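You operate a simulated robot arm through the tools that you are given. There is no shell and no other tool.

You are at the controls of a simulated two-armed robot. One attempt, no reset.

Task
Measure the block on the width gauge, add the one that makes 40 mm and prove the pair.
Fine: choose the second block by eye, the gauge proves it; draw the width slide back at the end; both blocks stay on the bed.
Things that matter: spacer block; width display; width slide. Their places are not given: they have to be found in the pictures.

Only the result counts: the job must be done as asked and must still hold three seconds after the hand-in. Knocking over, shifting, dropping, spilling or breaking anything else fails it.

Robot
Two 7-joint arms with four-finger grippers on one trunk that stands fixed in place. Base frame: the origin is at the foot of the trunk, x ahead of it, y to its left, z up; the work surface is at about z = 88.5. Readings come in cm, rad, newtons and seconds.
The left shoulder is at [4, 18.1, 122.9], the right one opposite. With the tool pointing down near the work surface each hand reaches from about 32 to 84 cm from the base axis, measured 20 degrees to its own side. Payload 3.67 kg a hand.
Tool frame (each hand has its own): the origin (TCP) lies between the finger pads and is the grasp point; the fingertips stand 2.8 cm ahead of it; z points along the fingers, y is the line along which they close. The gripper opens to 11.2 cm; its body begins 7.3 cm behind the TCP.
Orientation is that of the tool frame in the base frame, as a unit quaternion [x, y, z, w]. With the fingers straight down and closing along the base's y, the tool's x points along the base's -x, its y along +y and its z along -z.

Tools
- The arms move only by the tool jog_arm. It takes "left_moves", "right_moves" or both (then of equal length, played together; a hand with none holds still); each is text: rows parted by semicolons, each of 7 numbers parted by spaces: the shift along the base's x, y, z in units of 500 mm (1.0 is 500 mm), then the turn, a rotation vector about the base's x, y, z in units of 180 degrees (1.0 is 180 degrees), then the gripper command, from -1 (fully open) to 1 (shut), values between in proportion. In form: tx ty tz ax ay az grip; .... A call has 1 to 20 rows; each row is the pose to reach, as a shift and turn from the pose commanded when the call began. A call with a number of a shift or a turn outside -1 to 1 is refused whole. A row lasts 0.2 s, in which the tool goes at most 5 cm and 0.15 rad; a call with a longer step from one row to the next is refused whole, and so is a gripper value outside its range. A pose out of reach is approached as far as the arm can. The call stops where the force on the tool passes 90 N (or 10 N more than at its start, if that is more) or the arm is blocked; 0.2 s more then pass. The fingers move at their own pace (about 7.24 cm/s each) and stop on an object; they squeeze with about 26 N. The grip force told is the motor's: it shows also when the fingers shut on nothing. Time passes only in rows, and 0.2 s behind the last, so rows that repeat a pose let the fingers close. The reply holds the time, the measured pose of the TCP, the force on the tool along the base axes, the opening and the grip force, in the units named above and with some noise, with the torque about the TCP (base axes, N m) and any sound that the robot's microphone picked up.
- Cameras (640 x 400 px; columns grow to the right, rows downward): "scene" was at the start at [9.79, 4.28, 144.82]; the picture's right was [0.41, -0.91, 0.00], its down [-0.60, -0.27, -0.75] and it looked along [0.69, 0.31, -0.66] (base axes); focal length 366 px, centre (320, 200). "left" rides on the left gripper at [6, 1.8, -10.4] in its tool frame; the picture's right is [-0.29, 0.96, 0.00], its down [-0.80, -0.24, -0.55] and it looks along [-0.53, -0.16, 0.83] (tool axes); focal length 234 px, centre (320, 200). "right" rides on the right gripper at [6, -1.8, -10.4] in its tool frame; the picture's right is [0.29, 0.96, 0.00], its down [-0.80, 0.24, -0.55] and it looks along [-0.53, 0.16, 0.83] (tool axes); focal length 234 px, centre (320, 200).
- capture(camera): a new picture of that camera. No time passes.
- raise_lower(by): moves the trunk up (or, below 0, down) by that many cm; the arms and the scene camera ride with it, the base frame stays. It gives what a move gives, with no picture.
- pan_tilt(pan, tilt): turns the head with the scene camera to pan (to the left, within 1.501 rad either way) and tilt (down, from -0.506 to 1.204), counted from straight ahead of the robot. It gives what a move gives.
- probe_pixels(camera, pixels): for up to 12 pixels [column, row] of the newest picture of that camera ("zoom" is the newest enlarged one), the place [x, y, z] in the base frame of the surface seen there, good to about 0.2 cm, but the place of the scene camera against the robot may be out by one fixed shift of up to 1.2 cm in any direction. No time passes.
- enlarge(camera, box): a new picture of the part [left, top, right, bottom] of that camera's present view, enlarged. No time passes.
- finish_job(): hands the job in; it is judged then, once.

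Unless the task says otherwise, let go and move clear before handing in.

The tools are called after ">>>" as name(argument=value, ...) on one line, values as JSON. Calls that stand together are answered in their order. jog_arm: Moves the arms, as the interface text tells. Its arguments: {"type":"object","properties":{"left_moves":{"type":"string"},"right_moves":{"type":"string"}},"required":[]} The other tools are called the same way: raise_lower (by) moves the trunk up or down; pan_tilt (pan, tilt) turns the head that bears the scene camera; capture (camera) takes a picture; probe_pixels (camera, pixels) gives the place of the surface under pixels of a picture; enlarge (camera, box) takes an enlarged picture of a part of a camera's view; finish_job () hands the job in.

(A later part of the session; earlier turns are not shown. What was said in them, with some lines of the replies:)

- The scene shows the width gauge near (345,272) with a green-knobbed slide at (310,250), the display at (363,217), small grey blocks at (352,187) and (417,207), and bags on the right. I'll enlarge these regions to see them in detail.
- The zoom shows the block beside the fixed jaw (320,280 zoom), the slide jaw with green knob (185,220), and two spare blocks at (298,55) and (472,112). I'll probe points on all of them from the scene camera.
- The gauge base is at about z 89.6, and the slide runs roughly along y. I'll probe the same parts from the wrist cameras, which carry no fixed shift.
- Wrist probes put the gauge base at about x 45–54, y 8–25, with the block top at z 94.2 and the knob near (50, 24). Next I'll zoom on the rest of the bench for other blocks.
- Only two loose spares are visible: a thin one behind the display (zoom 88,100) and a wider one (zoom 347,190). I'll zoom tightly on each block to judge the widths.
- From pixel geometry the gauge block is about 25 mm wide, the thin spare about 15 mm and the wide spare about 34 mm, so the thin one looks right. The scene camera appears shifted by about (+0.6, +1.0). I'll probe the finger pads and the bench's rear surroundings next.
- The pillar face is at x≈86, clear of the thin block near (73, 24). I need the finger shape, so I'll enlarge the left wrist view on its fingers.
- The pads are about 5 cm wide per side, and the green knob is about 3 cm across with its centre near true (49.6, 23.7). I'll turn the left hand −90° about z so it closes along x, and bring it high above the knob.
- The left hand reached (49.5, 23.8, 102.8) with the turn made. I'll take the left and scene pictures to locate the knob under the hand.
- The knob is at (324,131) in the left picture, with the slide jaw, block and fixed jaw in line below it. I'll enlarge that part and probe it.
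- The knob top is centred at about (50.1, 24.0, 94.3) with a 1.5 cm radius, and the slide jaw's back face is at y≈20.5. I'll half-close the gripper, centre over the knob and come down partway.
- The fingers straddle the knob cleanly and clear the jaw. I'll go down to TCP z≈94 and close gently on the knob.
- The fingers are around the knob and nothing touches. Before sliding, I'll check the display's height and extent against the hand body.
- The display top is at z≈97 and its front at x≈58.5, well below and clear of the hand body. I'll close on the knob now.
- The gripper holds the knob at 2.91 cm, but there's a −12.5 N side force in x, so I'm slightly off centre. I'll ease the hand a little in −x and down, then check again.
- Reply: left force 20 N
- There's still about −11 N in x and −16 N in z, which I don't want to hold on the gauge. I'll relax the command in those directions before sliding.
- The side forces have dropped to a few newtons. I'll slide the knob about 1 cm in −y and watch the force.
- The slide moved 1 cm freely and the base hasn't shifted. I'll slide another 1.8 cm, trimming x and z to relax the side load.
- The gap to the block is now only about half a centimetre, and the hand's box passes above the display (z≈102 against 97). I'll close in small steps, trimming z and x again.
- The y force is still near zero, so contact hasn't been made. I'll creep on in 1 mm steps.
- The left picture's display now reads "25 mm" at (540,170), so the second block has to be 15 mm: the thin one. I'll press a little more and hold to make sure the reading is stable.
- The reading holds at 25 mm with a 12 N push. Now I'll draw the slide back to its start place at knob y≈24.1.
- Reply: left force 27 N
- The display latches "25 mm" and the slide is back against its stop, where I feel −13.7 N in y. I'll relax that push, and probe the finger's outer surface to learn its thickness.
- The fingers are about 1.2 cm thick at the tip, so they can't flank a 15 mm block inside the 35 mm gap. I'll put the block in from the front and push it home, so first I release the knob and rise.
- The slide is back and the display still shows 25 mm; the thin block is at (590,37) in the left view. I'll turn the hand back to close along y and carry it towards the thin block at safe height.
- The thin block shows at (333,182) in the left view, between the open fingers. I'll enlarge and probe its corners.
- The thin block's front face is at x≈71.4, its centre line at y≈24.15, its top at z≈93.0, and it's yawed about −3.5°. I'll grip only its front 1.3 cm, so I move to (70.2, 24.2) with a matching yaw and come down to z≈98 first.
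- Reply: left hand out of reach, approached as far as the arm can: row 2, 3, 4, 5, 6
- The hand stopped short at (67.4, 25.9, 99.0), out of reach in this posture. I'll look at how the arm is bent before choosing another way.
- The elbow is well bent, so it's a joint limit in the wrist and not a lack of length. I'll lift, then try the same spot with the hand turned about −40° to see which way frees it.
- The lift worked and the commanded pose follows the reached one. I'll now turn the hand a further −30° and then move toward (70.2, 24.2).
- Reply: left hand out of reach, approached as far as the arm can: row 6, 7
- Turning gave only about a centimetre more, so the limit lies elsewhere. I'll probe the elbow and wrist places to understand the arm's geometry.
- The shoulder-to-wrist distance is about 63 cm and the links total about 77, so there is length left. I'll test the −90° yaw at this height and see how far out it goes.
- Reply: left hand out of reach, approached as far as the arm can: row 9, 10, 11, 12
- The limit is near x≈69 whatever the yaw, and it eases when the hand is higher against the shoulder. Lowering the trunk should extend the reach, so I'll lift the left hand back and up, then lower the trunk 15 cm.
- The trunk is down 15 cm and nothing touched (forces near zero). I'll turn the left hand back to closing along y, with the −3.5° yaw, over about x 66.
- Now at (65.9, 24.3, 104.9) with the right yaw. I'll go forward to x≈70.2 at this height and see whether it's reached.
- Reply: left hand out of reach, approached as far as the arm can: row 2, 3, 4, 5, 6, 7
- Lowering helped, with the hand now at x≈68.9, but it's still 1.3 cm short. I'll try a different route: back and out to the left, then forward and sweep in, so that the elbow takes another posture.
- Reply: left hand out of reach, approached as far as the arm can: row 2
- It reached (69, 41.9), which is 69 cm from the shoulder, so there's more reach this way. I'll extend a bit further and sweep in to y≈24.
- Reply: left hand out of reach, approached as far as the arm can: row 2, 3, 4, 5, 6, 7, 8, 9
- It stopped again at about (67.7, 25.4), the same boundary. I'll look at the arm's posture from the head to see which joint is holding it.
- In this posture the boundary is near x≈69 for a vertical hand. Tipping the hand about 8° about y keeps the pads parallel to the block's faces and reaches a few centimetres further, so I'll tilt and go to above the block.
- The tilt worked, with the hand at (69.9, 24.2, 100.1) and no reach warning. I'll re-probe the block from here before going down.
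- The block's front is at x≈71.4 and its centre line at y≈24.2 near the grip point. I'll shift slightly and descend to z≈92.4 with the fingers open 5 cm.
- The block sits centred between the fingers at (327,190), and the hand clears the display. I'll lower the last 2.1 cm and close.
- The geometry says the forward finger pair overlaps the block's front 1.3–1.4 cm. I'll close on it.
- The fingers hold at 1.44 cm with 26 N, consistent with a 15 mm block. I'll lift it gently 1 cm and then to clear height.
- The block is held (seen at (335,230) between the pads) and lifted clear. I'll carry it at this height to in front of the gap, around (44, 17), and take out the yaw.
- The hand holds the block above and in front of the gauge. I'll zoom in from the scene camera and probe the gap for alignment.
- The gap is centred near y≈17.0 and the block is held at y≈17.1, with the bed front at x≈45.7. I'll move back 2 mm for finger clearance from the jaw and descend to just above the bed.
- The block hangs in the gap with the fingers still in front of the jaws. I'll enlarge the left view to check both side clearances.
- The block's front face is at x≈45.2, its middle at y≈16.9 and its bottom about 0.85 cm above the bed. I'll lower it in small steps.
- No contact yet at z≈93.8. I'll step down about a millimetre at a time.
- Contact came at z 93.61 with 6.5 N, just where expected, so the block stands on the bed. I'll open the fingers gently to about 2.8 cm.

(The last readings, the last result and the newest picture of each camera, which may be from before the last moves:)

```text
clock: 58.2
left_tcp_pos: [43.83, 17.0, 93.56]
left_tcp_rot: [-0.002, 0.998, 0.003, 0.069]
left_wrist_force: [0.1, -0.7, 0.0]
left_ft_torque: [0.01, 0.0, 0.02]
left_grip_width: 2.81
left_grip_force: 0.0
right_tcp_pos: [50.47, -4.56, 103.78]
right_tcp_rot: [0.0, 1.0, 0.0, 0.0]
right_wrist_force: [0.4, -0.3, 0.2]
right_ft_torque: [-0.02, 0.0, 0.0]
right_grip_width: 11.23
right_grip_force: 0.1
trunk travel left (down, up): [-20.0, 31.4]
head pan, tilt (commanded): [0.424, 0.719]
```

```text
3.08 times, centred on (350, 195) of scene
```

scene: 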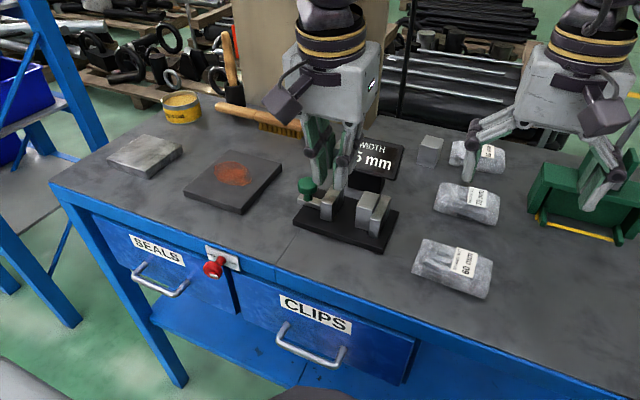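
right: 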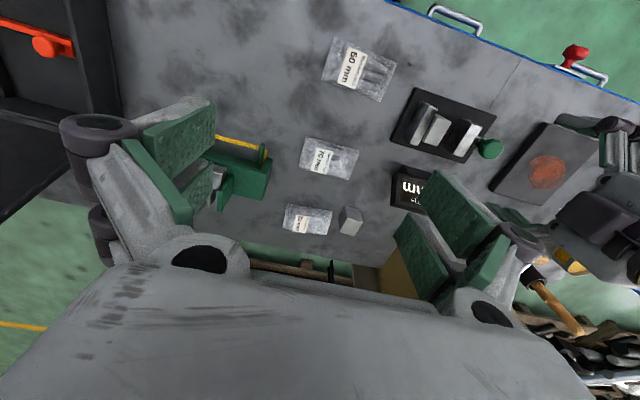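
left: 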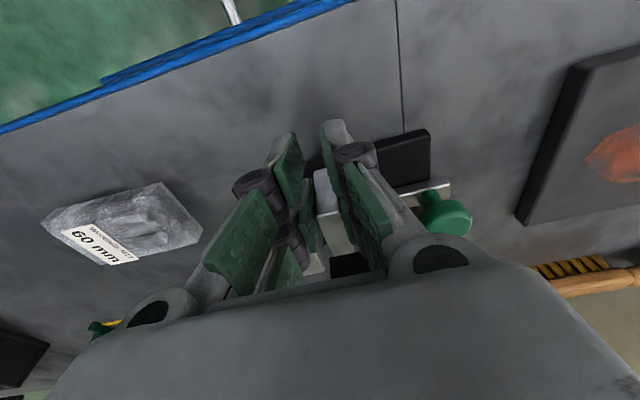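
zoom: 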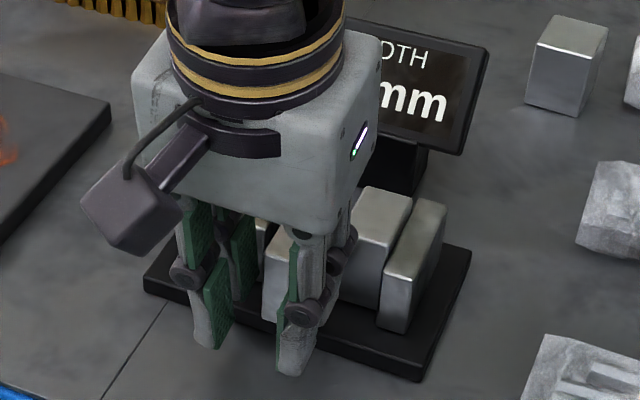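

The block stands alone in the gap, roughly centred between the first block and the jaw. I'll back the hand straight out in −x by 4.5 cm, then shut the fingers for pushing.

>>> jog_arm(left_moves="-0.02 0 0 0 0 0 0.5; -0.04 0 0 0 0 0 0.5; -0.065 0 0 0 0 0 0.5; -0.09 0 0 0 0 0 0.5; -0.09 0 0 0 0 0 0.8; -0.09 0 0 0 0 0 1; -0.09 0 0 0 0 0 1")

>>> capture(camera="left")

>>> enlarge(camera="scene", box=[280, 130, 420, 260])

```text
clock: 59.8
left_tcp_pos: [39.4, 17.02, 93.57]
left_tcp_rot: [-0.001, 0.998, 0.004, 0.07]
left_wrist_force: [0.0, -1.2, 0.2]
left_ft_torque: [0.01, -0.03, 0.03]
left_grip_width: 0.01
left_grip_force: 26.1
right_tcp_pos: [50.35, -4.57, 103.89]
right_tcp_rot: [0.0, 1.0, 0.0, 0.0]
right_wrist_force: [-1.0, 0.8, 0.5]
right_ft_torque: [-0.02, -0.04, 0.02]
right_grip_width: 11.17
right_grip_force: 0.0
trunk travel left (down, up): [-20.0, 31.4]
head pan, tilt (commanded): [0.424, 0.719]
```

```text
taken
```

left: 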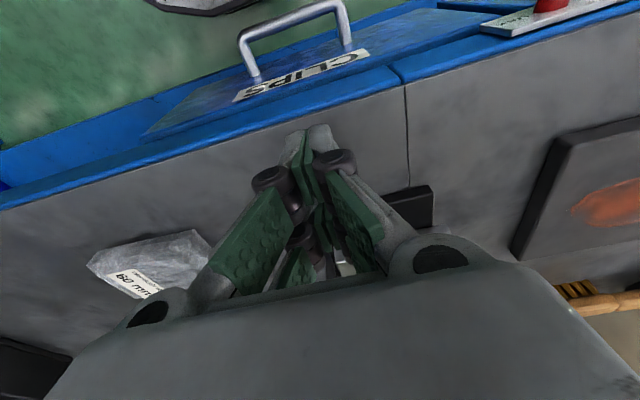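

```text
3.08 times, centred on (350, 195) of scene
```

zoom: 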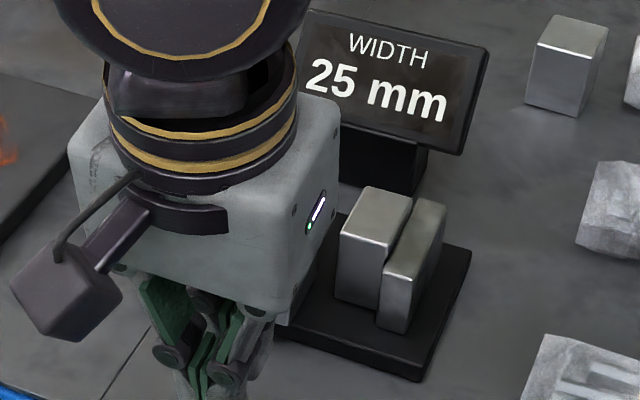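

The fingers are shut and clear, 2.8 cm in front of the block. I'll push +x slowly until the block's front is just past the jaw's front line.

>>> jog_arm(left_moves="0.02 0 0 0 0 0 1; 0.04 0 0 0 0 0 1; 0.05 0 0 0 0 0 1; 0.056 0 0 0 0 0 1; 0.062 0 0 0 0 0 1; 0.068 0 0 0 0 0 1; 0.074 0 0 0 0 0 1; 0.08 0 0 0 0 0 1; 0.08 0 0 0 0 0 1")

>>> capture(camera="left")

>>> enlarge(camera="left", box=[270, 110, 460, 290])

>>> enlarge(camera="scene", box=[280, 130, 420, 260])

```text
clock: 61.8
left_tcp_pos: [43.39, 17.04, 93.57]
left_tcp_rot: [0.0, 0.998, 0.005, 0.07]
left_wrist_force: [-1.0, 0.5, 0.2]
left_ft_torque: [-0.02, 0.0, -0.02]
left_grip_width: 0.6
left_grip_force: 25.7
right_tcp_pos: [50.45, -4.57, 103.92]
right_tcp_rot: [0.0, 1.0, 0.0, 0.0]
right_wrist_force: [0.0, -0.1, 0.4]
right_ft_torque: [-0.02, 0.01, 0.01]
right_grip_width: 11.21
right_grip_force: 0.1
trunk travel left (down, up): [-20.0, 31.4]
head pan, tilt (commanded): [0.424, 0.719]
```

```text
taken
```

left: 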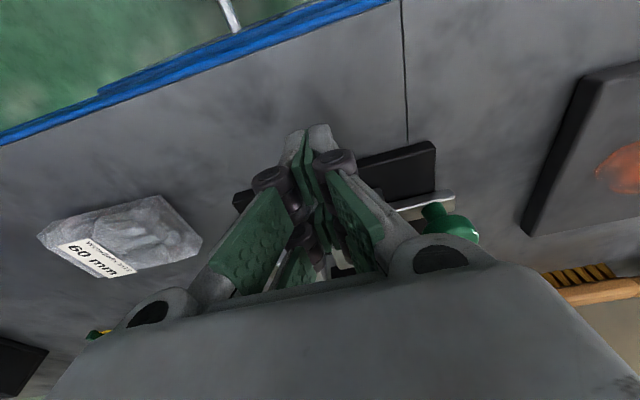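

```text
2.22 times, centred on (365, 200) of left
```

zoom: 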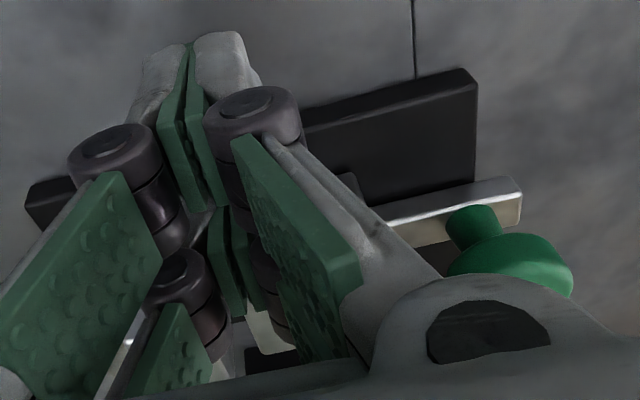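

```text
3.08 times, centred on (350, 195) of scene
```

zoom: 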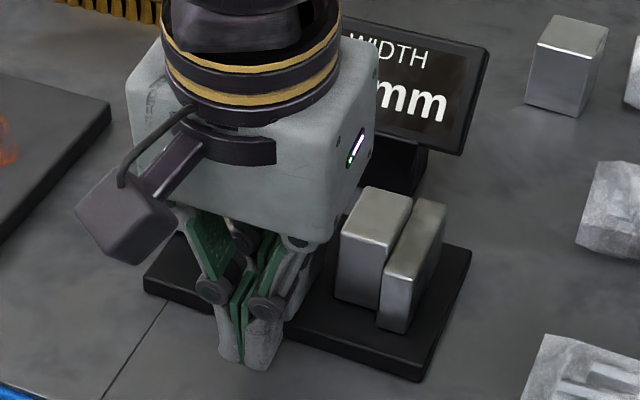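

The grip width reads 0.6 cm instead of 0, so the block's end is wedging the pads apart. I'll open the fingers and look before doing more.

>>> jog_arm(left_moves="0 0 0 0 0 0 0.85; 0 0 0 0 0 0 0.7; 0 0 0 0 0 0 0.5; 0 0 0 0 0 0 0.5")

>>> enlarge(camera="left", box=[270, 110, 460, 290])

>>> enlarge(camera="scene", box=[280, 130, 420, 260])

```text
clock: 62.8
left_tcp_pos: [43.48, 17.06, 93.51]
left_tcp_rot: [0.0, 0.998, 0.004, 0.07]
left_wrist_force: [0.5, 0.7, 0.1]
left_ft_torque: [0.0, 0.01, -0.02]
left_grip_width: 2.8
left_grip_force: 0.0
right_tcp_pos: [50.65, -4.65, 103.79]
right_tcp_rot: [0.0, 1.0, 0.0, 0.0]
right_wrist_force: [0.0, -0.7, -0.2]
right_ft_torque: [0.02, 0.01, 0.0]
right_grip_width: 11.2
right_grip_force: 0.1
trunk travel left (down, up): [-20.0, 31.4]
head pan, tilt (commanded): [0.424, 0.719]
```

```text
2.22 times, centred on (365, 200) of left
```

zoom: 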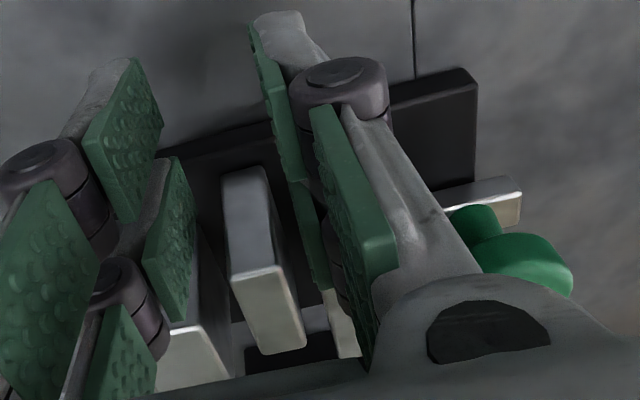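

```text
3.08 times, centred on (350, 195) of scene
```

zoom: 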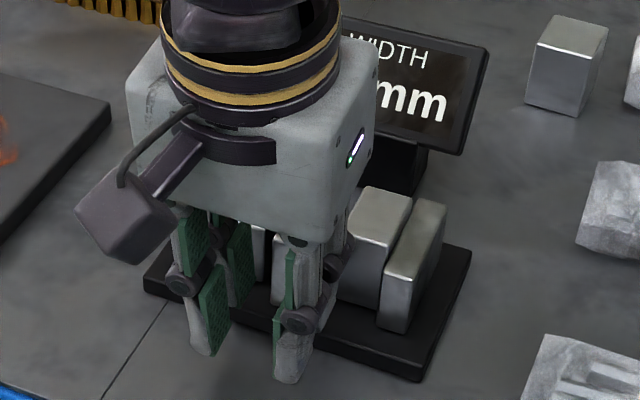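

The block is upright and was pushed a little. I'll probe its position; pushing with a single finger of the wide-open hand should be cleaner than with the seam of two pads.

>>> capture(camera="left")

>>> probe_pixels(camera="left", pixels=[[326, 236], [345, 232], [335, 234], [343, 264], [355, 261], [330, 215], [310, 268], [372, 265], [349, 250], [334, 256]])

```text
taken
```

left: 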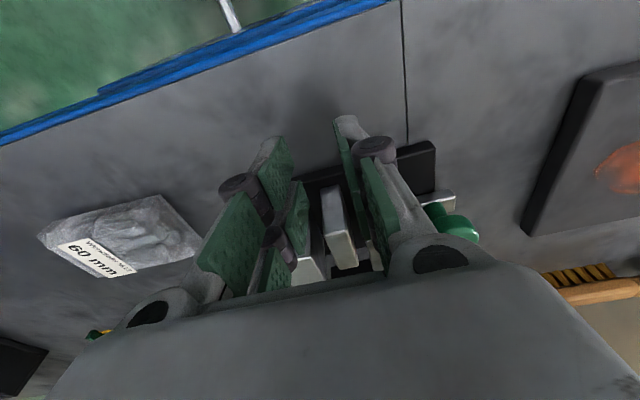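

```text
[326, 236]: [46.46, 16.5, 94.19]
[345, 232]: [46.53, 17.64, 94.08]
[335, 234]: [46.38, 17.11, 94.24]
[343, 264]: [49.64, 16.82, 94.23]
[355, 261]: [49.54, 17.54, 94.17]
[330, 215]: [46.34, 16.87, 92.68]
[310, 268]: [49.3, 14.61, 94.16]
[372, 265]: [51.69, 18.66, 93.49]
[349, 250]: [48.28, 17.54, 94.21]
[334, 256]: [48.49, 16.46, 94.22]
```

The block spans x≈46.35–50.35 and y≈16.4–17.8, upright on the bed with its top at z≈94.2. I'll back out, open wide and offset the hand so only the −y finger lines up with the block's centre.

>>> jog_arm(left_moves="-0.03 0 0 0 0 0 0.5; -0.06 0 0 0 0 0 0.5; -0.09 0 0.005 0 0 0 0.5; -0.09 0.04 0.01 0 0 0 0.2; -0.09 0.08 0.01 0 0 0 -0.2; -0.09 0.112 0.01 0 0 0 -0.786; -0.09 0.112 0.01 0 0 0 -0.786; -0.09 0.112 0.01 0 0 0 -0.786; -0.09 0.112 0.01 0 0 0 -0.786")

>>> capture(camera="left")

>>> enlarge(camera="scene", box=[240, 130, 420, 290])

```text
clock: 64.8
left_tcp_pos: [38.95, 22.54, 94.09]
left_tcp_rot: [-0.001, 0.998, 0.003, 0.07]
left_wrist_force: [0.8, -0.3, -0.5]
left_ft_torque: [0.0, 0.03, 0.01]
left_grip_width: 9.98
left_grip_force: 0.1
right_tcp_pos: [50.47, -4.53, 103.89]
right_tcp_rot: [0.0, 1.0, 0.0, 0.0]
right_wrist_force: [1.3, 0.1, 0.4]
right_ft_torque: [-0.01, -0.06, 0.02]
right_grip_width: 11.2
right_grip_force: 0.1
trunk travel left (down, up): [-20.0, 31.4]
head pan, tilt (commanded): [0.424, 0.719]
```

```text
taken
```

left: 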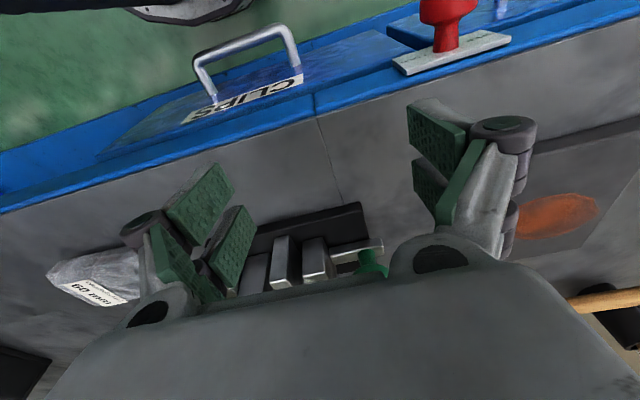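

```text
2.50 times, centred on (330, 210) of scene
```

zoom: 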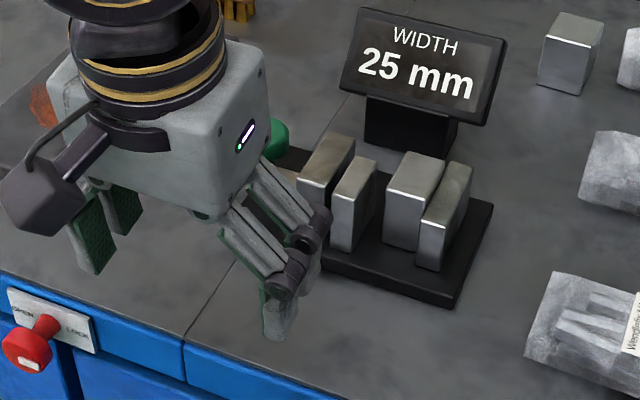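

The row of slide jaw, thin block, first block and fixed jaw is clear in the zoom, with the thin block slightly forward. I'll probe the −y finger and block fronts in one view to line them up.

>>> probe_pixels(camera="zoom", pixels=[[277, 325], [283, 310], [266, 305], [300, 260], [343, 220], [352, 180], [335, 215], [353, 230], [400, 210], [310, 190], [290, 285], [370, 165]])

>>> enlarge(camera="left", box=[100, 150, 400, 320])

```text
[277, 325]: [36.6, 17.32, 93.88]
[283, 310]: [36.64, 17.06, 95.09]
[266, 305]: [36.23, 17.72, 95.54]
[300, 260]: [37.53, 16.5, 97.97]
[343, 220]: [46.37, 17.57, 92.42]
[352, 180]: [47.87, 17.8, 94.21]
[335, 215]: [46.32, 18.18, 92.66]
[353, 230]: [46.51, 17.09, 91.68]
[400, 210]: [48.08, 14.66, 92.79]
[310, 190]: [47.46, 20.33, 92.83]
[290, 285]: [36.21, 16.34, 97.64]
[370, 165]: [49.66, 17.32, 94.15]
```

```text
2.13 times, centred on (250, 235) of left
```

zoom: 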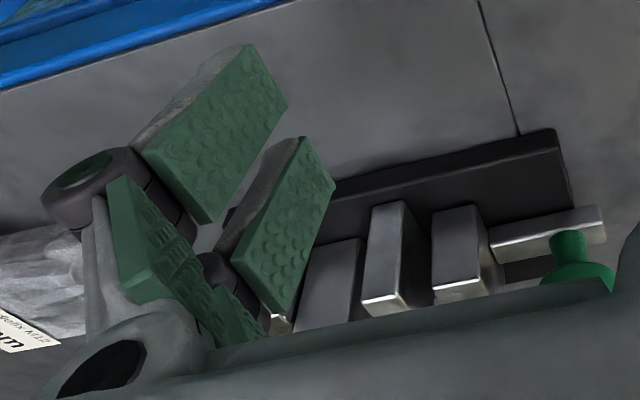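

The finger centre is at scene y≈17.3 and the block's at ≈17.6, so I shift the hand +2.5 mm. Then I push forward slowly to bring the block's front to x≈48.

>>> jog_arm(left_moves="0 0.005 0 0 0 0 -0.786; 0.04 0.005 0 0 0 0 -0.786; 0.08 0.005 0 0 0 0 -0.786; 0.086 0.005 0 0 0 0 -0.786; 0.092 0.005 0 0 0 0 -0.786; 0.096 0.005 0 0 0 0 -0.786; 0.1 0.005 0 0 0 0 -0.786; 0.104 0.005 0 0 0 0 -0.786; 0.104 0.005 0 0 0 0 -0.786")

>>> capture(camera="left")

>>> enlarge(camera="scene", box=[280, 150, 420, 270])

```text
clock: 66.8
left_tcp_pos: [44.06, 22.8, 93.94]
left_tcp_rot: [0.0, 0.998, 0.004, 0.069]
left_wrist_force: [-0.3, -0.1, 0.0]
left_ft_torque: [-0.02, 0.02, -0.01]
left_grip_width: 10.01
left_grip_force: 0.1
right_tcp_pos: [50.47, -4.57, 103.85]
right_tcp_rot: [0.0, 1.0, 0.0, -0.001]
right_wrist_force: [0.0, -0.1, -0.6]
right_ft_torque: [-0.01, 0.02, 0.01]
right_grip_width: 11.18
right_grip_force: 0.0
trunk travel left (down, up): [-20.0, 31.4]
head pan, tilt (commanded): [0.424, 0.719]
```

```text
taken
```

left: 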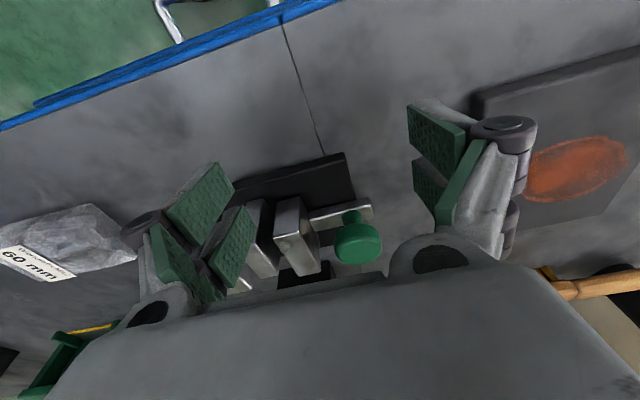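

```text
3.33 times, centred on (350, 210) of scene
```

zoom: 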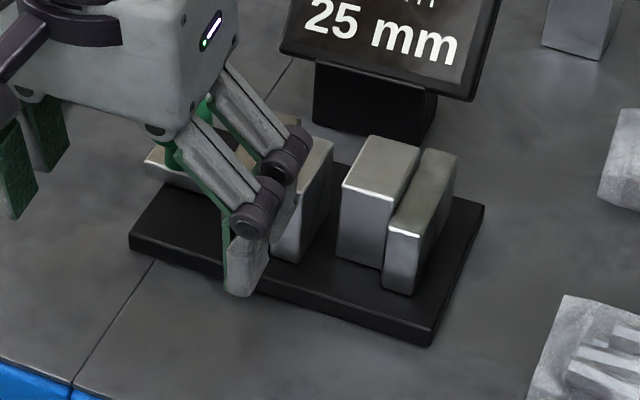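

The finger is at the block's front and pushing with negligible force. I'll go on another 1.1 cm in small steps.

>>> jog_arm(left_moves="0.004 0 0 0 0 0 -0.786; 0.008 0 0 0 0 0 -0.786; 0.012 0 0 0 0 0 -0.786; 0.016 0 0 0 0 0 -0.786; 0.02 0 0 0 0 0 -0.786; 0.022 0 0 0 0 0 -0.786; 0.022 0 0 0 0 0 -0.786")

>>> capture(camera="left")

>>> enlarge(camera="scene", box=[280, 150, 420, 270])

```text
clock: 68.4
left_tcp_pos: [45.2, 22.79, 94.1]
left_tcp_rot: [-0.002, 0.998, 0.004, 0.069]
left_wrist_force: [-0.2, -0.1, -0.2]
left_ft_torque: [0.01, 0.06, 0.0]
left_grip_width: 10.03
left_grip_force: 0.1
right_tcp_pos: [50.47, -4.52, 103.81]
right_tcp_rot: [0.0, 1.0, 0.001, 0.0]
right_wrist_force: [-0.5, -0.1, 0.6]
right_ft_torque: [0.03, 0.03, 0.0]
right_grip_width: 11.2
right_grip_force: 0.1
trunk travel left (down, up): [-20.0, 31.4]
head pan, tilt (commanded): [0.424, 0.719]
```

```text
taken
```

left: 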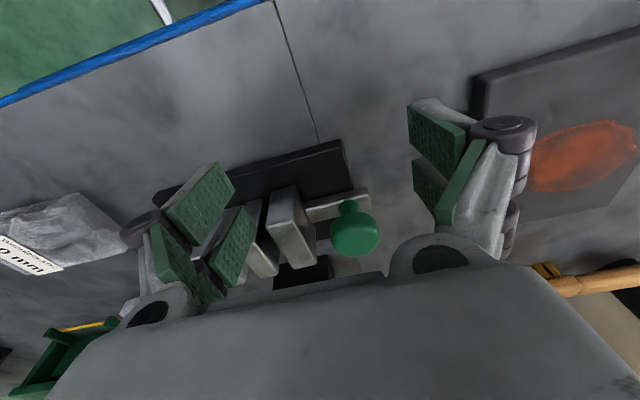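

```text
3.33 times, centred on (350, 210) of scene
```

zoom: 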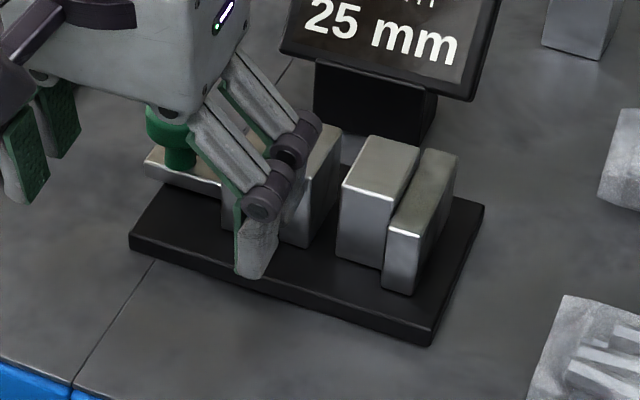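

The block has moved in level with the others. I'll back the finger straight out and look.

>>> jog_arm(left_moves="-0.02 0 0 0 0 0 -0.786; -0.05 0 0 0 0 0 -0.786; -0.08 0 0 0 0 0 -0.786; -0.11 0 0 0 0 0 -0.786; -0.13 0.02 0.04 0 0 0 -0.786; -0.13 0.02 0.04 0 0 0 -0.786")

>>> enlarge(camera="scene", box=[280, 150, 420, 270])

>>> probe_pixels(camera="zoom", pixels=[[300, 165], [285, 190], [310, 150], [280, 215], [365, 190], [245, 180], [405, 230], [255, 190], [300, 215]])

```text
clock: 69.8
left_tcp_pos: [38.68, 23.79, 96.13]
left_tcp_rot: [0.0, 0.998, 0.004, 0.068]
left_wrist_force: [-0.6, -0.4, 0.0]
left_ft_torque: [0.03, -0.02, 0.01]
left_grip_width: 10.0
left_grip_force: 0.0
right_tcp_pos: [50.56, -4.54, 103.85]
right_tcp_rot: [0.001, 1.0, 0.0, 0.0]
right_wrist_force: [0.7, -0.2, -1.0]
right_ft_torque: [0.0, 0.0, -0.02]
right_grip_width: 11.18
right_grip_force: 0.1
trunk travel left (down, up): [-20.0, 31.4]
head pan, tilt (commanded): [0.424, 0.719]
```

```text
3.33 times, centred on (350, 210) of scene
```

zoom: 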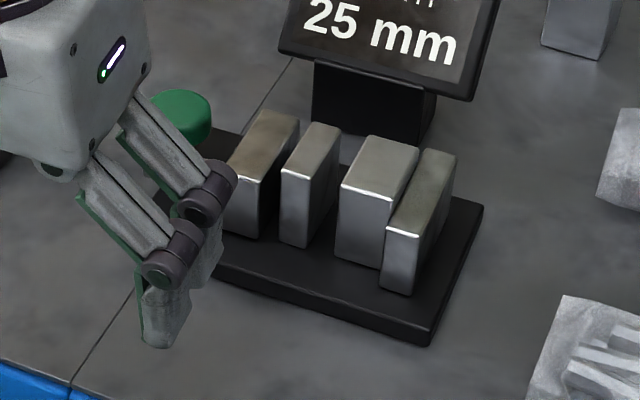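

```text
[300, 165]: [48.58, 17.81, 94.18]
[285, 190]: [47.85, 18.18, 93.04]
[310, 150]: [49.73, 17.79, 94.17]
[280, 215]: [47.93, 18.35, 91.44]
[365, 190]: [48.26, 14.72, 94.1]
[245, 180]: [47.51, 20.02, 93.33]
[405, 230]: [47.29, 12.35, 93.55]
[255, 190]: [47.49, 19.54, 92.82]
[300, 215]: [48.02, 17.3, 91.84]
```

The thin block now stands level with the first (front x≈47.9 against 48.1), upright in the gap. I'll lift the hand, take out the tilt, and then turn −90° over the knob again.

>>> jog_arm(left_moves="0 0 0.04 0 0.015 0 -0.4; 0 0 0.1 0 0.03 0 -0.07; 0 0 0.16 0 0.0444 0 -0.07; 0 0 0.2 0 0.0444 0 -0.07; 0 0 0.2 0 0.0444 0 -0.07")

>>> jog_arm(left_moves="0.02 0 0 0 0 -0.045455 -0.07; 0.04 0 0 0 0 -0.090909 -0.07; 0.06 0 0 0 0 -0.136364 -0.07; 0.08 0 0 0 0 -0.181818 -0.07; 0.1 0 0 0 0 -0.227273 -0.07; 0.12 0 0 0 0 -0.272727 -0.07; 0.14 0 0 0 0 -0.318182 -0.07; 0.16 0 0 0 0 -0.363636 -0.07; 0.18 0 0 0 0 -0.409091 -0.07; 0.2 0 0 0 0 -0.454545 -0.07; 0.226 0.004 0 0 0 -0.5 -0.07; 0.226 0.004 0 0 0 -0.5 -0.07")

>>> capture(camera="left")

>>> capture(camera="scene")

```text
clock: 71.0
left_tcp_pos: [38.63, 23.89, 106.18]
left_tcp_rot: [0.001, 1.0, 0.003, 0.0]
left_wrist_force: [0.4, 0.3, -0.2]
left_ft_torque: [0.01, 0.01, 0.0]
left_grip_width: 6.01
left_grip_force: 0.1
right_tcp_pos: [50.44, -4.54, 103.92]
right_tcp_rot: [0.001, 1.0, 0.0, 0.0]
right_wrist_force: [0.2, -0.1, -0.4]
right_ft_torque: [-0.03, -0.01, -0.01]
right_grip_width: 11.17
right_grip_force: 0.0
trunk travel left (down, up): [-20.0, 31.4]
head pan, tilt (commanded): [0.424, 0.719]
```

```text
clock: 73.6
left_tcp_pos: [49.9, 23.94, 106.16]
left_tcp_rot: [0.707, 0.707, 0.003, 0.002]
left_wrist_force: [-0.1, 0.3, -0.3]
left_ft_torque: [0.0, -0.03, -0.02]
left_grip_width: 5.99
left_grip_force: 0.0
right_tcp_pos: [50.35, -4.5, 103.95]
right_tcp_rot: [0.0, 1.0, 0.0, 0.0]
right_wrist_force: [-0.6, -0.7, 0.3]
right_ft_torque: [-0.01, 0.02, -0.01]
right_grip_width: 11.2
right_grip_force: 0.0
trunk travel left (down, up): [-20.0, 31.4]
head pan, tilt (commanded): [0.424, 0.719]
```

```text
taken
```

left: 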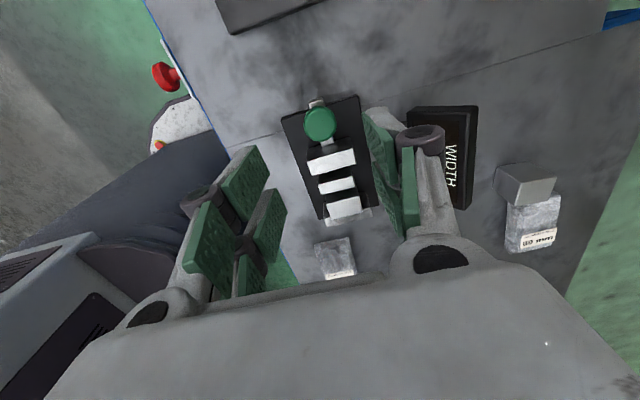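

```text
taken
```

scene: 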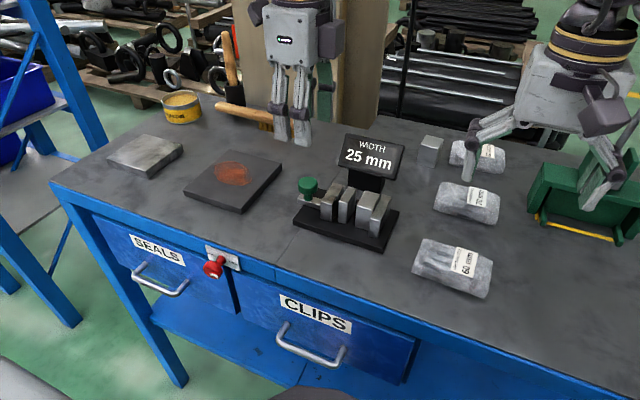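

All in line: the knob at (320,123), slide jaw, thin block, first block and fixed jaw below it. I'll probe the knob to centre the grasp.

>>> probe_pixels(camera="left", pixels=[[320, 121], [306, 122], [334, 122], [320, 108], [320, 138], [332, 160], [338, 185], [345, 207]])

>>> enlarge(camera="left", box=[270, 80, 400, 240])

```text
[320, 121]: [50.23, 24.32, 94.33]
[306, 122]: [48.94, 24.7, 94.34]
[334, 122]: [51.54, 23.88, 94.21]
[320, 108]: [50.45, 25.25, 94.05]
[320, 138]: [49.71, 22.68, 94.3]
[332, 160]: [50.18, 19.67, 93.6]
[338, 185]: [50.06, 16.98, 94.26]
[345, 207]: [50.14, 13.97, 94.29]
```

```text
2.50 times, centred on (335, 160) of left
```

zoom: 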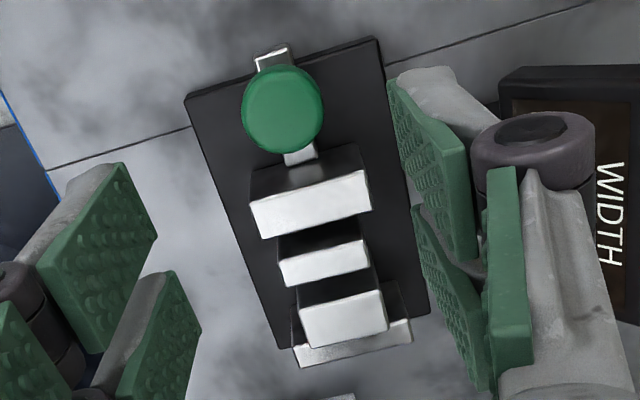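

The knob centre is at about (50.1, 24.0) and the TCP is at (49.9, 23.94). I'll come straight down to z≈94 around it and close.

>>> jog_arm(left_moves="0.002 0.001 -0.05 0 0 0 -0.07; 0.002 0.001 -0.1 0 0 0 -0.07; 0.002 0.001 -0.15 0 0 0 -0.07; 0.002 0.001 -0.19 0 0 0 -0.07; 0.002 0.001 -0.22 0 0 0 -0.07; 0.002 0.001 -0.243 0 0 0 -0.07; 0.002 0.001 -0.243 0 0 0 -0.07")

>>> enlarge(camera="left", box=[220, 100, 480, 300])

```text
clock: 75.2
left_tcp_pos: [49.92, 24.03, 93.87]
left_tcp_rot: [0.707, 0.707, 0.003, 0.003]
left_wrist_force: [-1.4, -0.1, 0.0]
left_ft_torque: [0.01, 0.03, 0.01]
left_grip_width: 5.99
left_grip_force: 0.1
right_tcp_pos: [50.49, -4.58, 103.96]
right_tcp_rot: [-0.001, 1.0, 0.0, 0.0]
right_wrist_force: [0.6, 0.3, 0.0]
right_ft_torque: [0.04, 0.01, -0.04]
right_grip_width: 11.2
right_grip_force: 0.1
trunk travel left (down, up): [-20.0, 31.4]
head pan, tilt (commanded): [0.424, 0.719]
```

```text
2.00 times, centred on (350, 200) of left
```

zoom: 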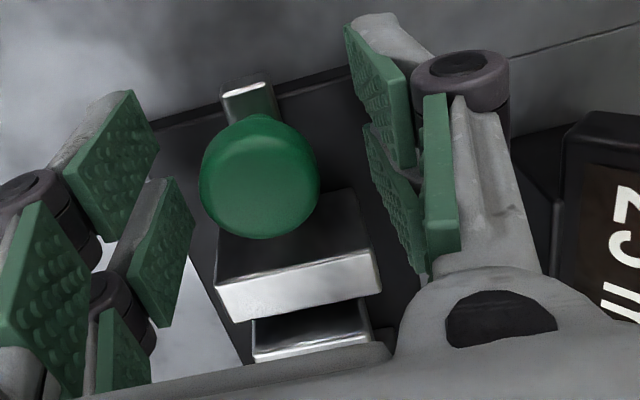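

The fingers straddle the knob again without contact. I'll close on it.

>>> jog_arm(left_moves="0 0 0 0 0 0 0.3; 0 0 0 0 0 0 0.5; 0 0 0 0 0 0 0.7; 0 0 0 0 0 0 1; 0 0 0 0 0 0 1")

```text
clock: 76.4
left_tcp_pos: [50.0, 24.11, 93.94]
left_tcp_rot: [0.708, 0.707, 0.003, 0.003]
left_wrist_force: [-8.3, -0.1, -2.5]
left_ft_torque: [-0.02, 0.3, 0.03]
left_grip_width: 2.95
left_grip_force: 45.1
right_tcp_pos: [50.4, -4.6, 103.97]
right_tcp_rot: [0.0, 1.0, 0.0, 0.0]
right_wrist_force: [0.2, 0.7, -0.8]
right_ft_torque: [0.01, -0.01, -0.01]
right_grip_width: 11.2
right_grip_force: 0.0
trunk travel left (down, up): [-20.0, 31.4]
head pan, tilt (commanded): [0.424, 0.719]
```

The knob is held at 2.95 cm with low side load. I'll slide −y by 1 cm in small steps, until the jaw nears the thin block.

>>> jog_arm(left_moves="-0.002 -0.004 0 0 0 0 1; -0.002 -0.008 0 0 0 0 1; -0.002 -0.012 0 0 0 0 1; -0.002 -0.016 0 0 0 0 1; -0.002 -0.02 0 0 0 0 1; -0.002 -0.02 0 0 0 0 1")

>>> enlarge(camera="scene", box=[280, 130, 420, 260])

```text
clock: 77.8
left_tcp_pos: [50.04, 23.01, 93.8]
left_tcp_rot: [0.707, 0.707, 0.003, 0.003]
left_wrist_force: [-2.7, 0.5, -1.0]
left_ft_torque: [0.29, 0.12, -0.05]
left_grip_width: 2.93
left_grip_force: 44.7
right_tcp_pos: [50.38, -4.57, 103.94]
right_tcp_rot: [0.001, 1.0, 0.0, 0.0]
right_wrist_force: [-0.8, -0.4, -0.8]
right_ft_torque: [0.01, 0.01, 0.03]
right_grip_width: 11.2
right_grip_force: 0.0
trunk travel left (down, up): [-20.0, 31.4]
head pan, tilt (commanded): [0.424, 0.719]
```

```text
3.08 times, centred on (350, 195) of scene
```

zoom: 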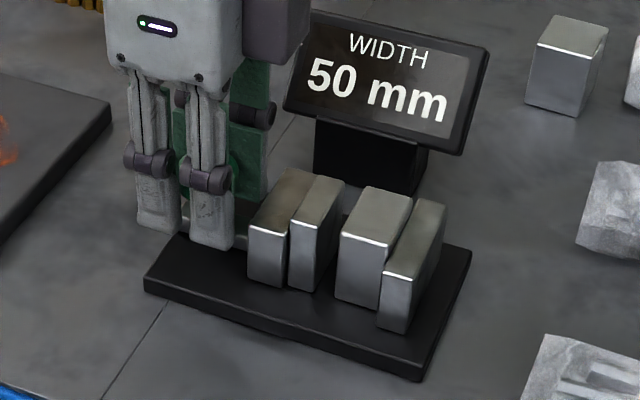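

The display has gone live at "50 mm" as the jaw touches the thin block. I'll keep closing so that it slides the thin block up to the first.

>>> jog_arm(left_moves="0 -0.003 0 0 0 0 1; 0 -0.006 0 0 0 0 1; 0 -0.009 0 0 0 0 1; 0 -0.012 0 0 0 0 1; 0 -0.015 0 0 0 0 1; 0 -0.015 0 0 0 0 1")

>>> enlarge(camera="scene", box=[280, 130, 420, 260])

```text
clock: 79.2
left_tcp_pos: [50.01, 22.21, 93.89]
left_tcp_rot: [0.707, 0.707, 0.001, 0.002]
left_wrist_force: [-0.7, 0.1, 0.9]
left_ft_torque: [-0.1, 0.15, -0.01]
left_grip_width: 2.91
left_grip_force: 44.9
right_tcp_pos: [50.53, -4.49, 103.87]
right_tcp_rot: [0.001, 1.0, 0.001, 0.0]
right_wrist_force: [0.2, -0.4, 0.6]
right_ft_torque: [0.02, -0.02, -0.02]
right_grip_width: 11.2
right_grip_force: 0.0
trunk travel left (down, up): [-20.0, 31.4]
head pan, tilt (commanded): [0.424, 0.719]
```

```text
3.08 times, centred on (350, 195) of scene
```

zoom: 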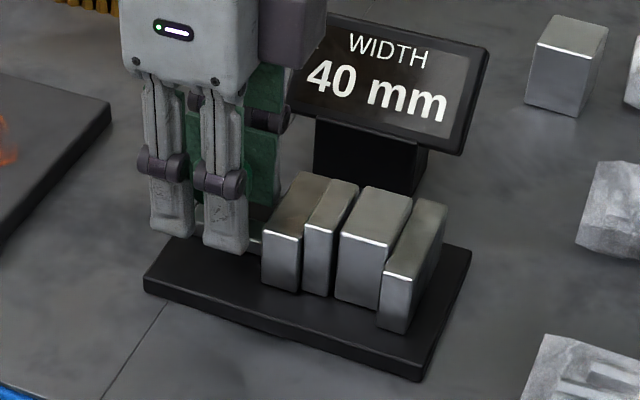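

The display reads "40 mm" with the blocks nearly together. I'll press a little further to be sure it's firm contact and hold there.

>>> jog_arm(left_moves="0 -0.002 0 0 0 0 1; 0 -0.004 0 0 0 0 1; 0 -0.005 0 0 0 0 1; 0 -0.005 0 0 0 0 1; 0 -0.005 0 0 0 0 1")

>>> enlarge(camera="scene", box=[280, 130, 420, 260])

```text
clock: 80.4
left_tcp_pos: [49.91, 22.1, 93.81]
left_tcp_rot: [0.706, 0.708, 0.003, 0.002]
left_wrist_force: [1.7, 0.1, -1.3]
left_ft_torque: [0.05, 0.15, 0.07]
left_grip_width: 2.92
left_grip_force: 45.1
right_tcp_pos: [50.49, -4.53, 103.89]
right_tcp_rot: [0.0, 1.0, 0.001, 0.0]
right_wrist_force: [0.0, -0.2, -0.3]
right_ft_torque: [-0.03, 0.01, -0.05]
right_grip_width: 11.17
right_grip_force: 0.1
trunk travel left (down, up): [-20.0, 31.4]
head pan, tilt (commanded): [0.424, 0.719]
```

```text
3.08 times, centred on (350, 195) of scene
```

zoom: 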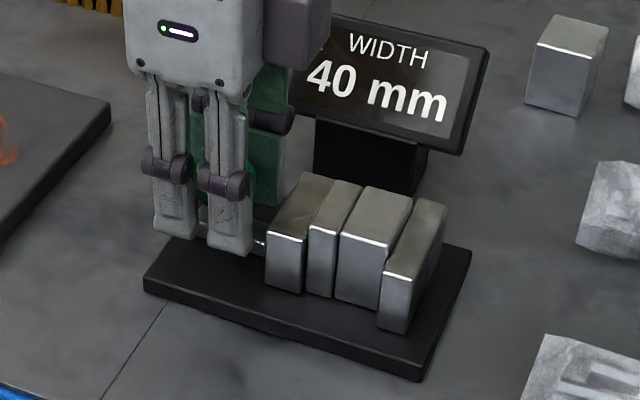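

The y force is still near zero, so there's a millimetre or so left. I'll creep further until I feel a push.

>>> jog_arm(left_moves="0 -0.002 0 0 0 0 1; 0 -0.004 0 0 0 0 1; 0 -0.004 0 0 0 0 1; 0 -0.004 0 0 0 0 1")

>>> enlarge(camera="scene", box=[280, 130, 420, 260])

```text
clock: 81.4
left_tcp_pos: [49.98, 22.07, 93.86]
left_tcp_rot: [0.707, 0.707, 0.003, 0.003]
left_wrist_force: [3.2, 10.6, 5.7]
left_ft_torque: [0.29, 0.18, 0.0]
left_grip_width: 2.89
left_grip_force: 45.7
right_tcp_pos: [50.33, -4.3, 104.0]
right_tcp_rot: [0.0, 1.0, 0.0, 0.001]
right_wrist_force: [-0.7, 0.1, 0.5]
right_ft_torque: [-0.01, 0.01, 0.01]
right_grip_width: 11.19
right_grip_force: 0.1
trunk travel left (down, up): [-20.0, 31.4]
head pan, tilt (commanded): [0.424, 0.719]
```

```text
3.08 times, centred on (350, 195) of scene
```

zoom: 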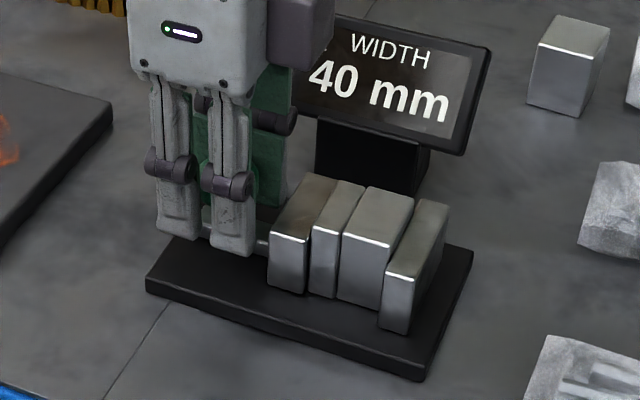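

Firm contact at 10.6 N and the display reads "40 mm" — the pair is proven. I'll hold a moment, then draw the slide back.

>>> jog_arm(left_moves="0 0 0 0 0 0 1; 0 0 0 0 0 0 1; 0 0 0 0 0 0 1; 0 0 0 0 0 0 1; 0 0 0 0 0 0 1")

>>> jog_arm(left_moves="0 0.004 0 0 0 0 1; 0 0.009 0 0 0 0 1; 0 0.015 0 0 0 0 1; 0 0.021 0 0 0 0 1; 0 0.027 0 0 0 0 1; 0 0.033 0 0 0 0 1; 0 0.038 0 0 0 0 1; 0 0.04 0 0 0 0 1; 0 0.04 0 0 0 0 1")

>>> enlarge(camera="scene", box=[280, 130, 420, 260])

```text
clock: 82.6
left_tcp_pos: [49.85, 21.92, 93.92]
left_tcp_rot: [0.706, 0.708, 0.003, 0.003]
left_wrist_force: [4.7, 10.8, 7.2]
left_ft_torque: [0.02, 0.12, 0.04]
left_grip_width: 2.88
left_grip_force: 45.3
right_tcp_pos: [50.5, -4.47, 103.78]
right_tcp_rot: [0.0, 1.0, -0.001, 0.001]
right_wrist_force: [1.1, 0.2, 0.5]
right_ft_torque: [0.04, 0.01, 0.02]
right_grip_width: 11.2
right_grip_force: 0.1
trunk travel left (down, up): [-20.0, 31.4]
head pan, tilt (commanded): [0.424, 0.719]
```

```text
clock: 84.6
left_tcp_pos: [50.05, 23.82, 93.87]
left_tcp_rot: [0.707, 0.707, 0.003, 0.002]
left_wrist_force: [3.2, -0.5, 3.9]
left_ft_torque: [-0.06, 0.19, 0.0]
left_grip_width: 2.88
left_grip_force: 44.6
right_tcp_pos: [50.48, -4.6, 103.94]
right_tcp_rot: [0.0, 1.0, 0.0, 0.0]
right_wrist_force: [-0.2, -0.5, -0.9]
right_ft_torque: [0.02, -0.01, -0.04]
right_grip_width: 11.18
right_grip_force: 0.1
trunk travel left (down, up): [-20.0, 31.4]
head pan, tilt (commanded): [0.424, 0.719]
```

```text
3.08 times, centred on (350, 195) of scene
```

zoom: 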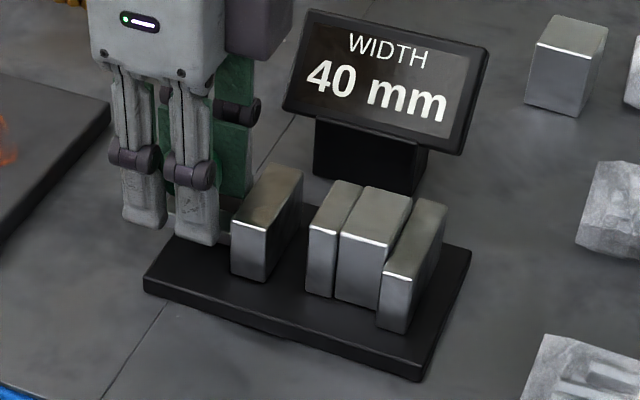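

The slide is back with both blocks standing on the bed and 40 mm latched. I'll take it the last 1–2 mm to its stop, then release the knob and rise.

>>> jog_arm(left_moves="0 0.002 0 0 0 0 1; 0 0.004 0 0 0 0 1; 0 0.004 0 0 0 0 1")

```text
clock: 85.4
left_tcp_pos: [50.09, 24.02, 93.94]
left_tcp_rot: [0.707, 0.707, 0.002, 0.002]
left_wrist_force: [2.5, -6.6, 0.1]
left_ft_torque: [0.0, 0.04, 0.01]
left_grip_width: 2.83
left_grip_force: 44.4
right_tcp_pos: [50.58, -4.73, 103.74]
right_tcp_rot: [0.001, 1.0, -0.001, 0.0]
right_wrist_force: [-0.1, -0.1, -0.7]
right_ft_torque: [0.03, 0.0, 0.01]
right_grip_width: 11.22
right_grip_force: 0.2
trunk travel left (down, up): [-20.0, 31.4]
head pan, tilt (commanded): [0.424, 0.719]
```

The slide touches its stop (−6.6 N at y 24.0). I'll ease off, open the fingers and lift clear.

>>> jog_arm(left_moves="0 -0.001 0 0 0 0 1; 0 -0.001 0 0 0 0 0.45; 0 -0.001 0 0 0 0 0.2; 0 -0.001 0 0 0 0 -0.07; 0 -0.001 0 0 0 0 -0.07; 0 -0.001 0.03 0 0 0 -0.07; 0 -0.001 0.08 0 0 0 -0.07; 0 -0.001 0.14 0 0 0 -0.07; 0 -0.001 0.2 0 0 0 -0.07; 0 -0.001 0.26 0 0 0 -0.07; 0 0.05 0.3 0 0 0 -0.07; 0 0.12 0.3 0 0 0 -0.07; 0 0.2 0.3 0 0 0 -0.07; 0 0.2 0.3 0 0 0 -0.07")

>>> capture(camera="scene")

>>> enlarge(camera="scene", box=[280, 130, 420, 260])

```text
clock: 88.4
left_tcp_pos: [50.11, 33.97, 108.86]
left_tcp_rot: [0.707, 0.707, 0.003, 0.003]
left_wrist_force: [0.8, -0.1, 0.2]
left_ft_torque: [0.04, 0.01, -0.02]
left_grip_width: 5.98
left_grip_force: 0.0
right_tcp_pos: [50.54, -4.74, 103.83]
right_tcp_rot: [0.001, 1.0, 0.0, 0.0]
right_wrist_force: [-0.5, 0.0, 0.6]
right_ft_torque: [-0.01, -0.02, -0.01]
right_grip_width: 11.18
right_grip_force: 0.0
trunk travel left (down, up): [-20.0, 31.4]
head pan, tilt (commanded): [0.424, 0.719]
```

```text
taken
```

scene: 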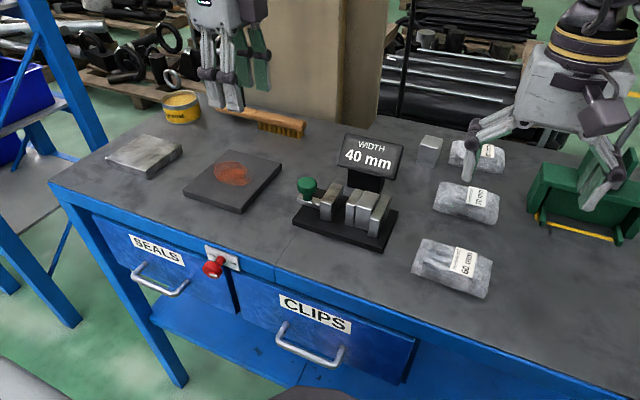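

```text
3.08 times, centred on (350, 195) of scene
```

zoom: 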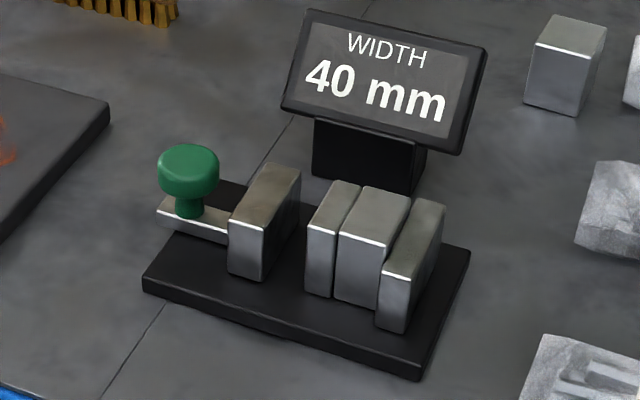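

The final picture shows both blocks standing side by side on the bed against the fixed jaw, the slide drawn back, and the display at "40 mm" (zoom 375,90). The left hand is clear and nothing else looks moved, so I'm handing the job in.

>>> finish_job()

```text
The job is handed in.
```

The job is done and handed in. The block on the gauge measured 25 mm, I added the thin 15 mm block, and the gauge read 40 mm with the slide pressed firmly against the pair.

The slide is drawn back to its stop, both blocks are standing on the bed, and the left hand is clear. In the last picture nothing else looked moved.

The thin block was just out of reach with the hand upright. I lowered the trunk 15 cm and tilted the hand slightly to pick it up. The fingers were too thick to fit beside it in the gap, so I set it in from the front and pushed it into line with one finger.
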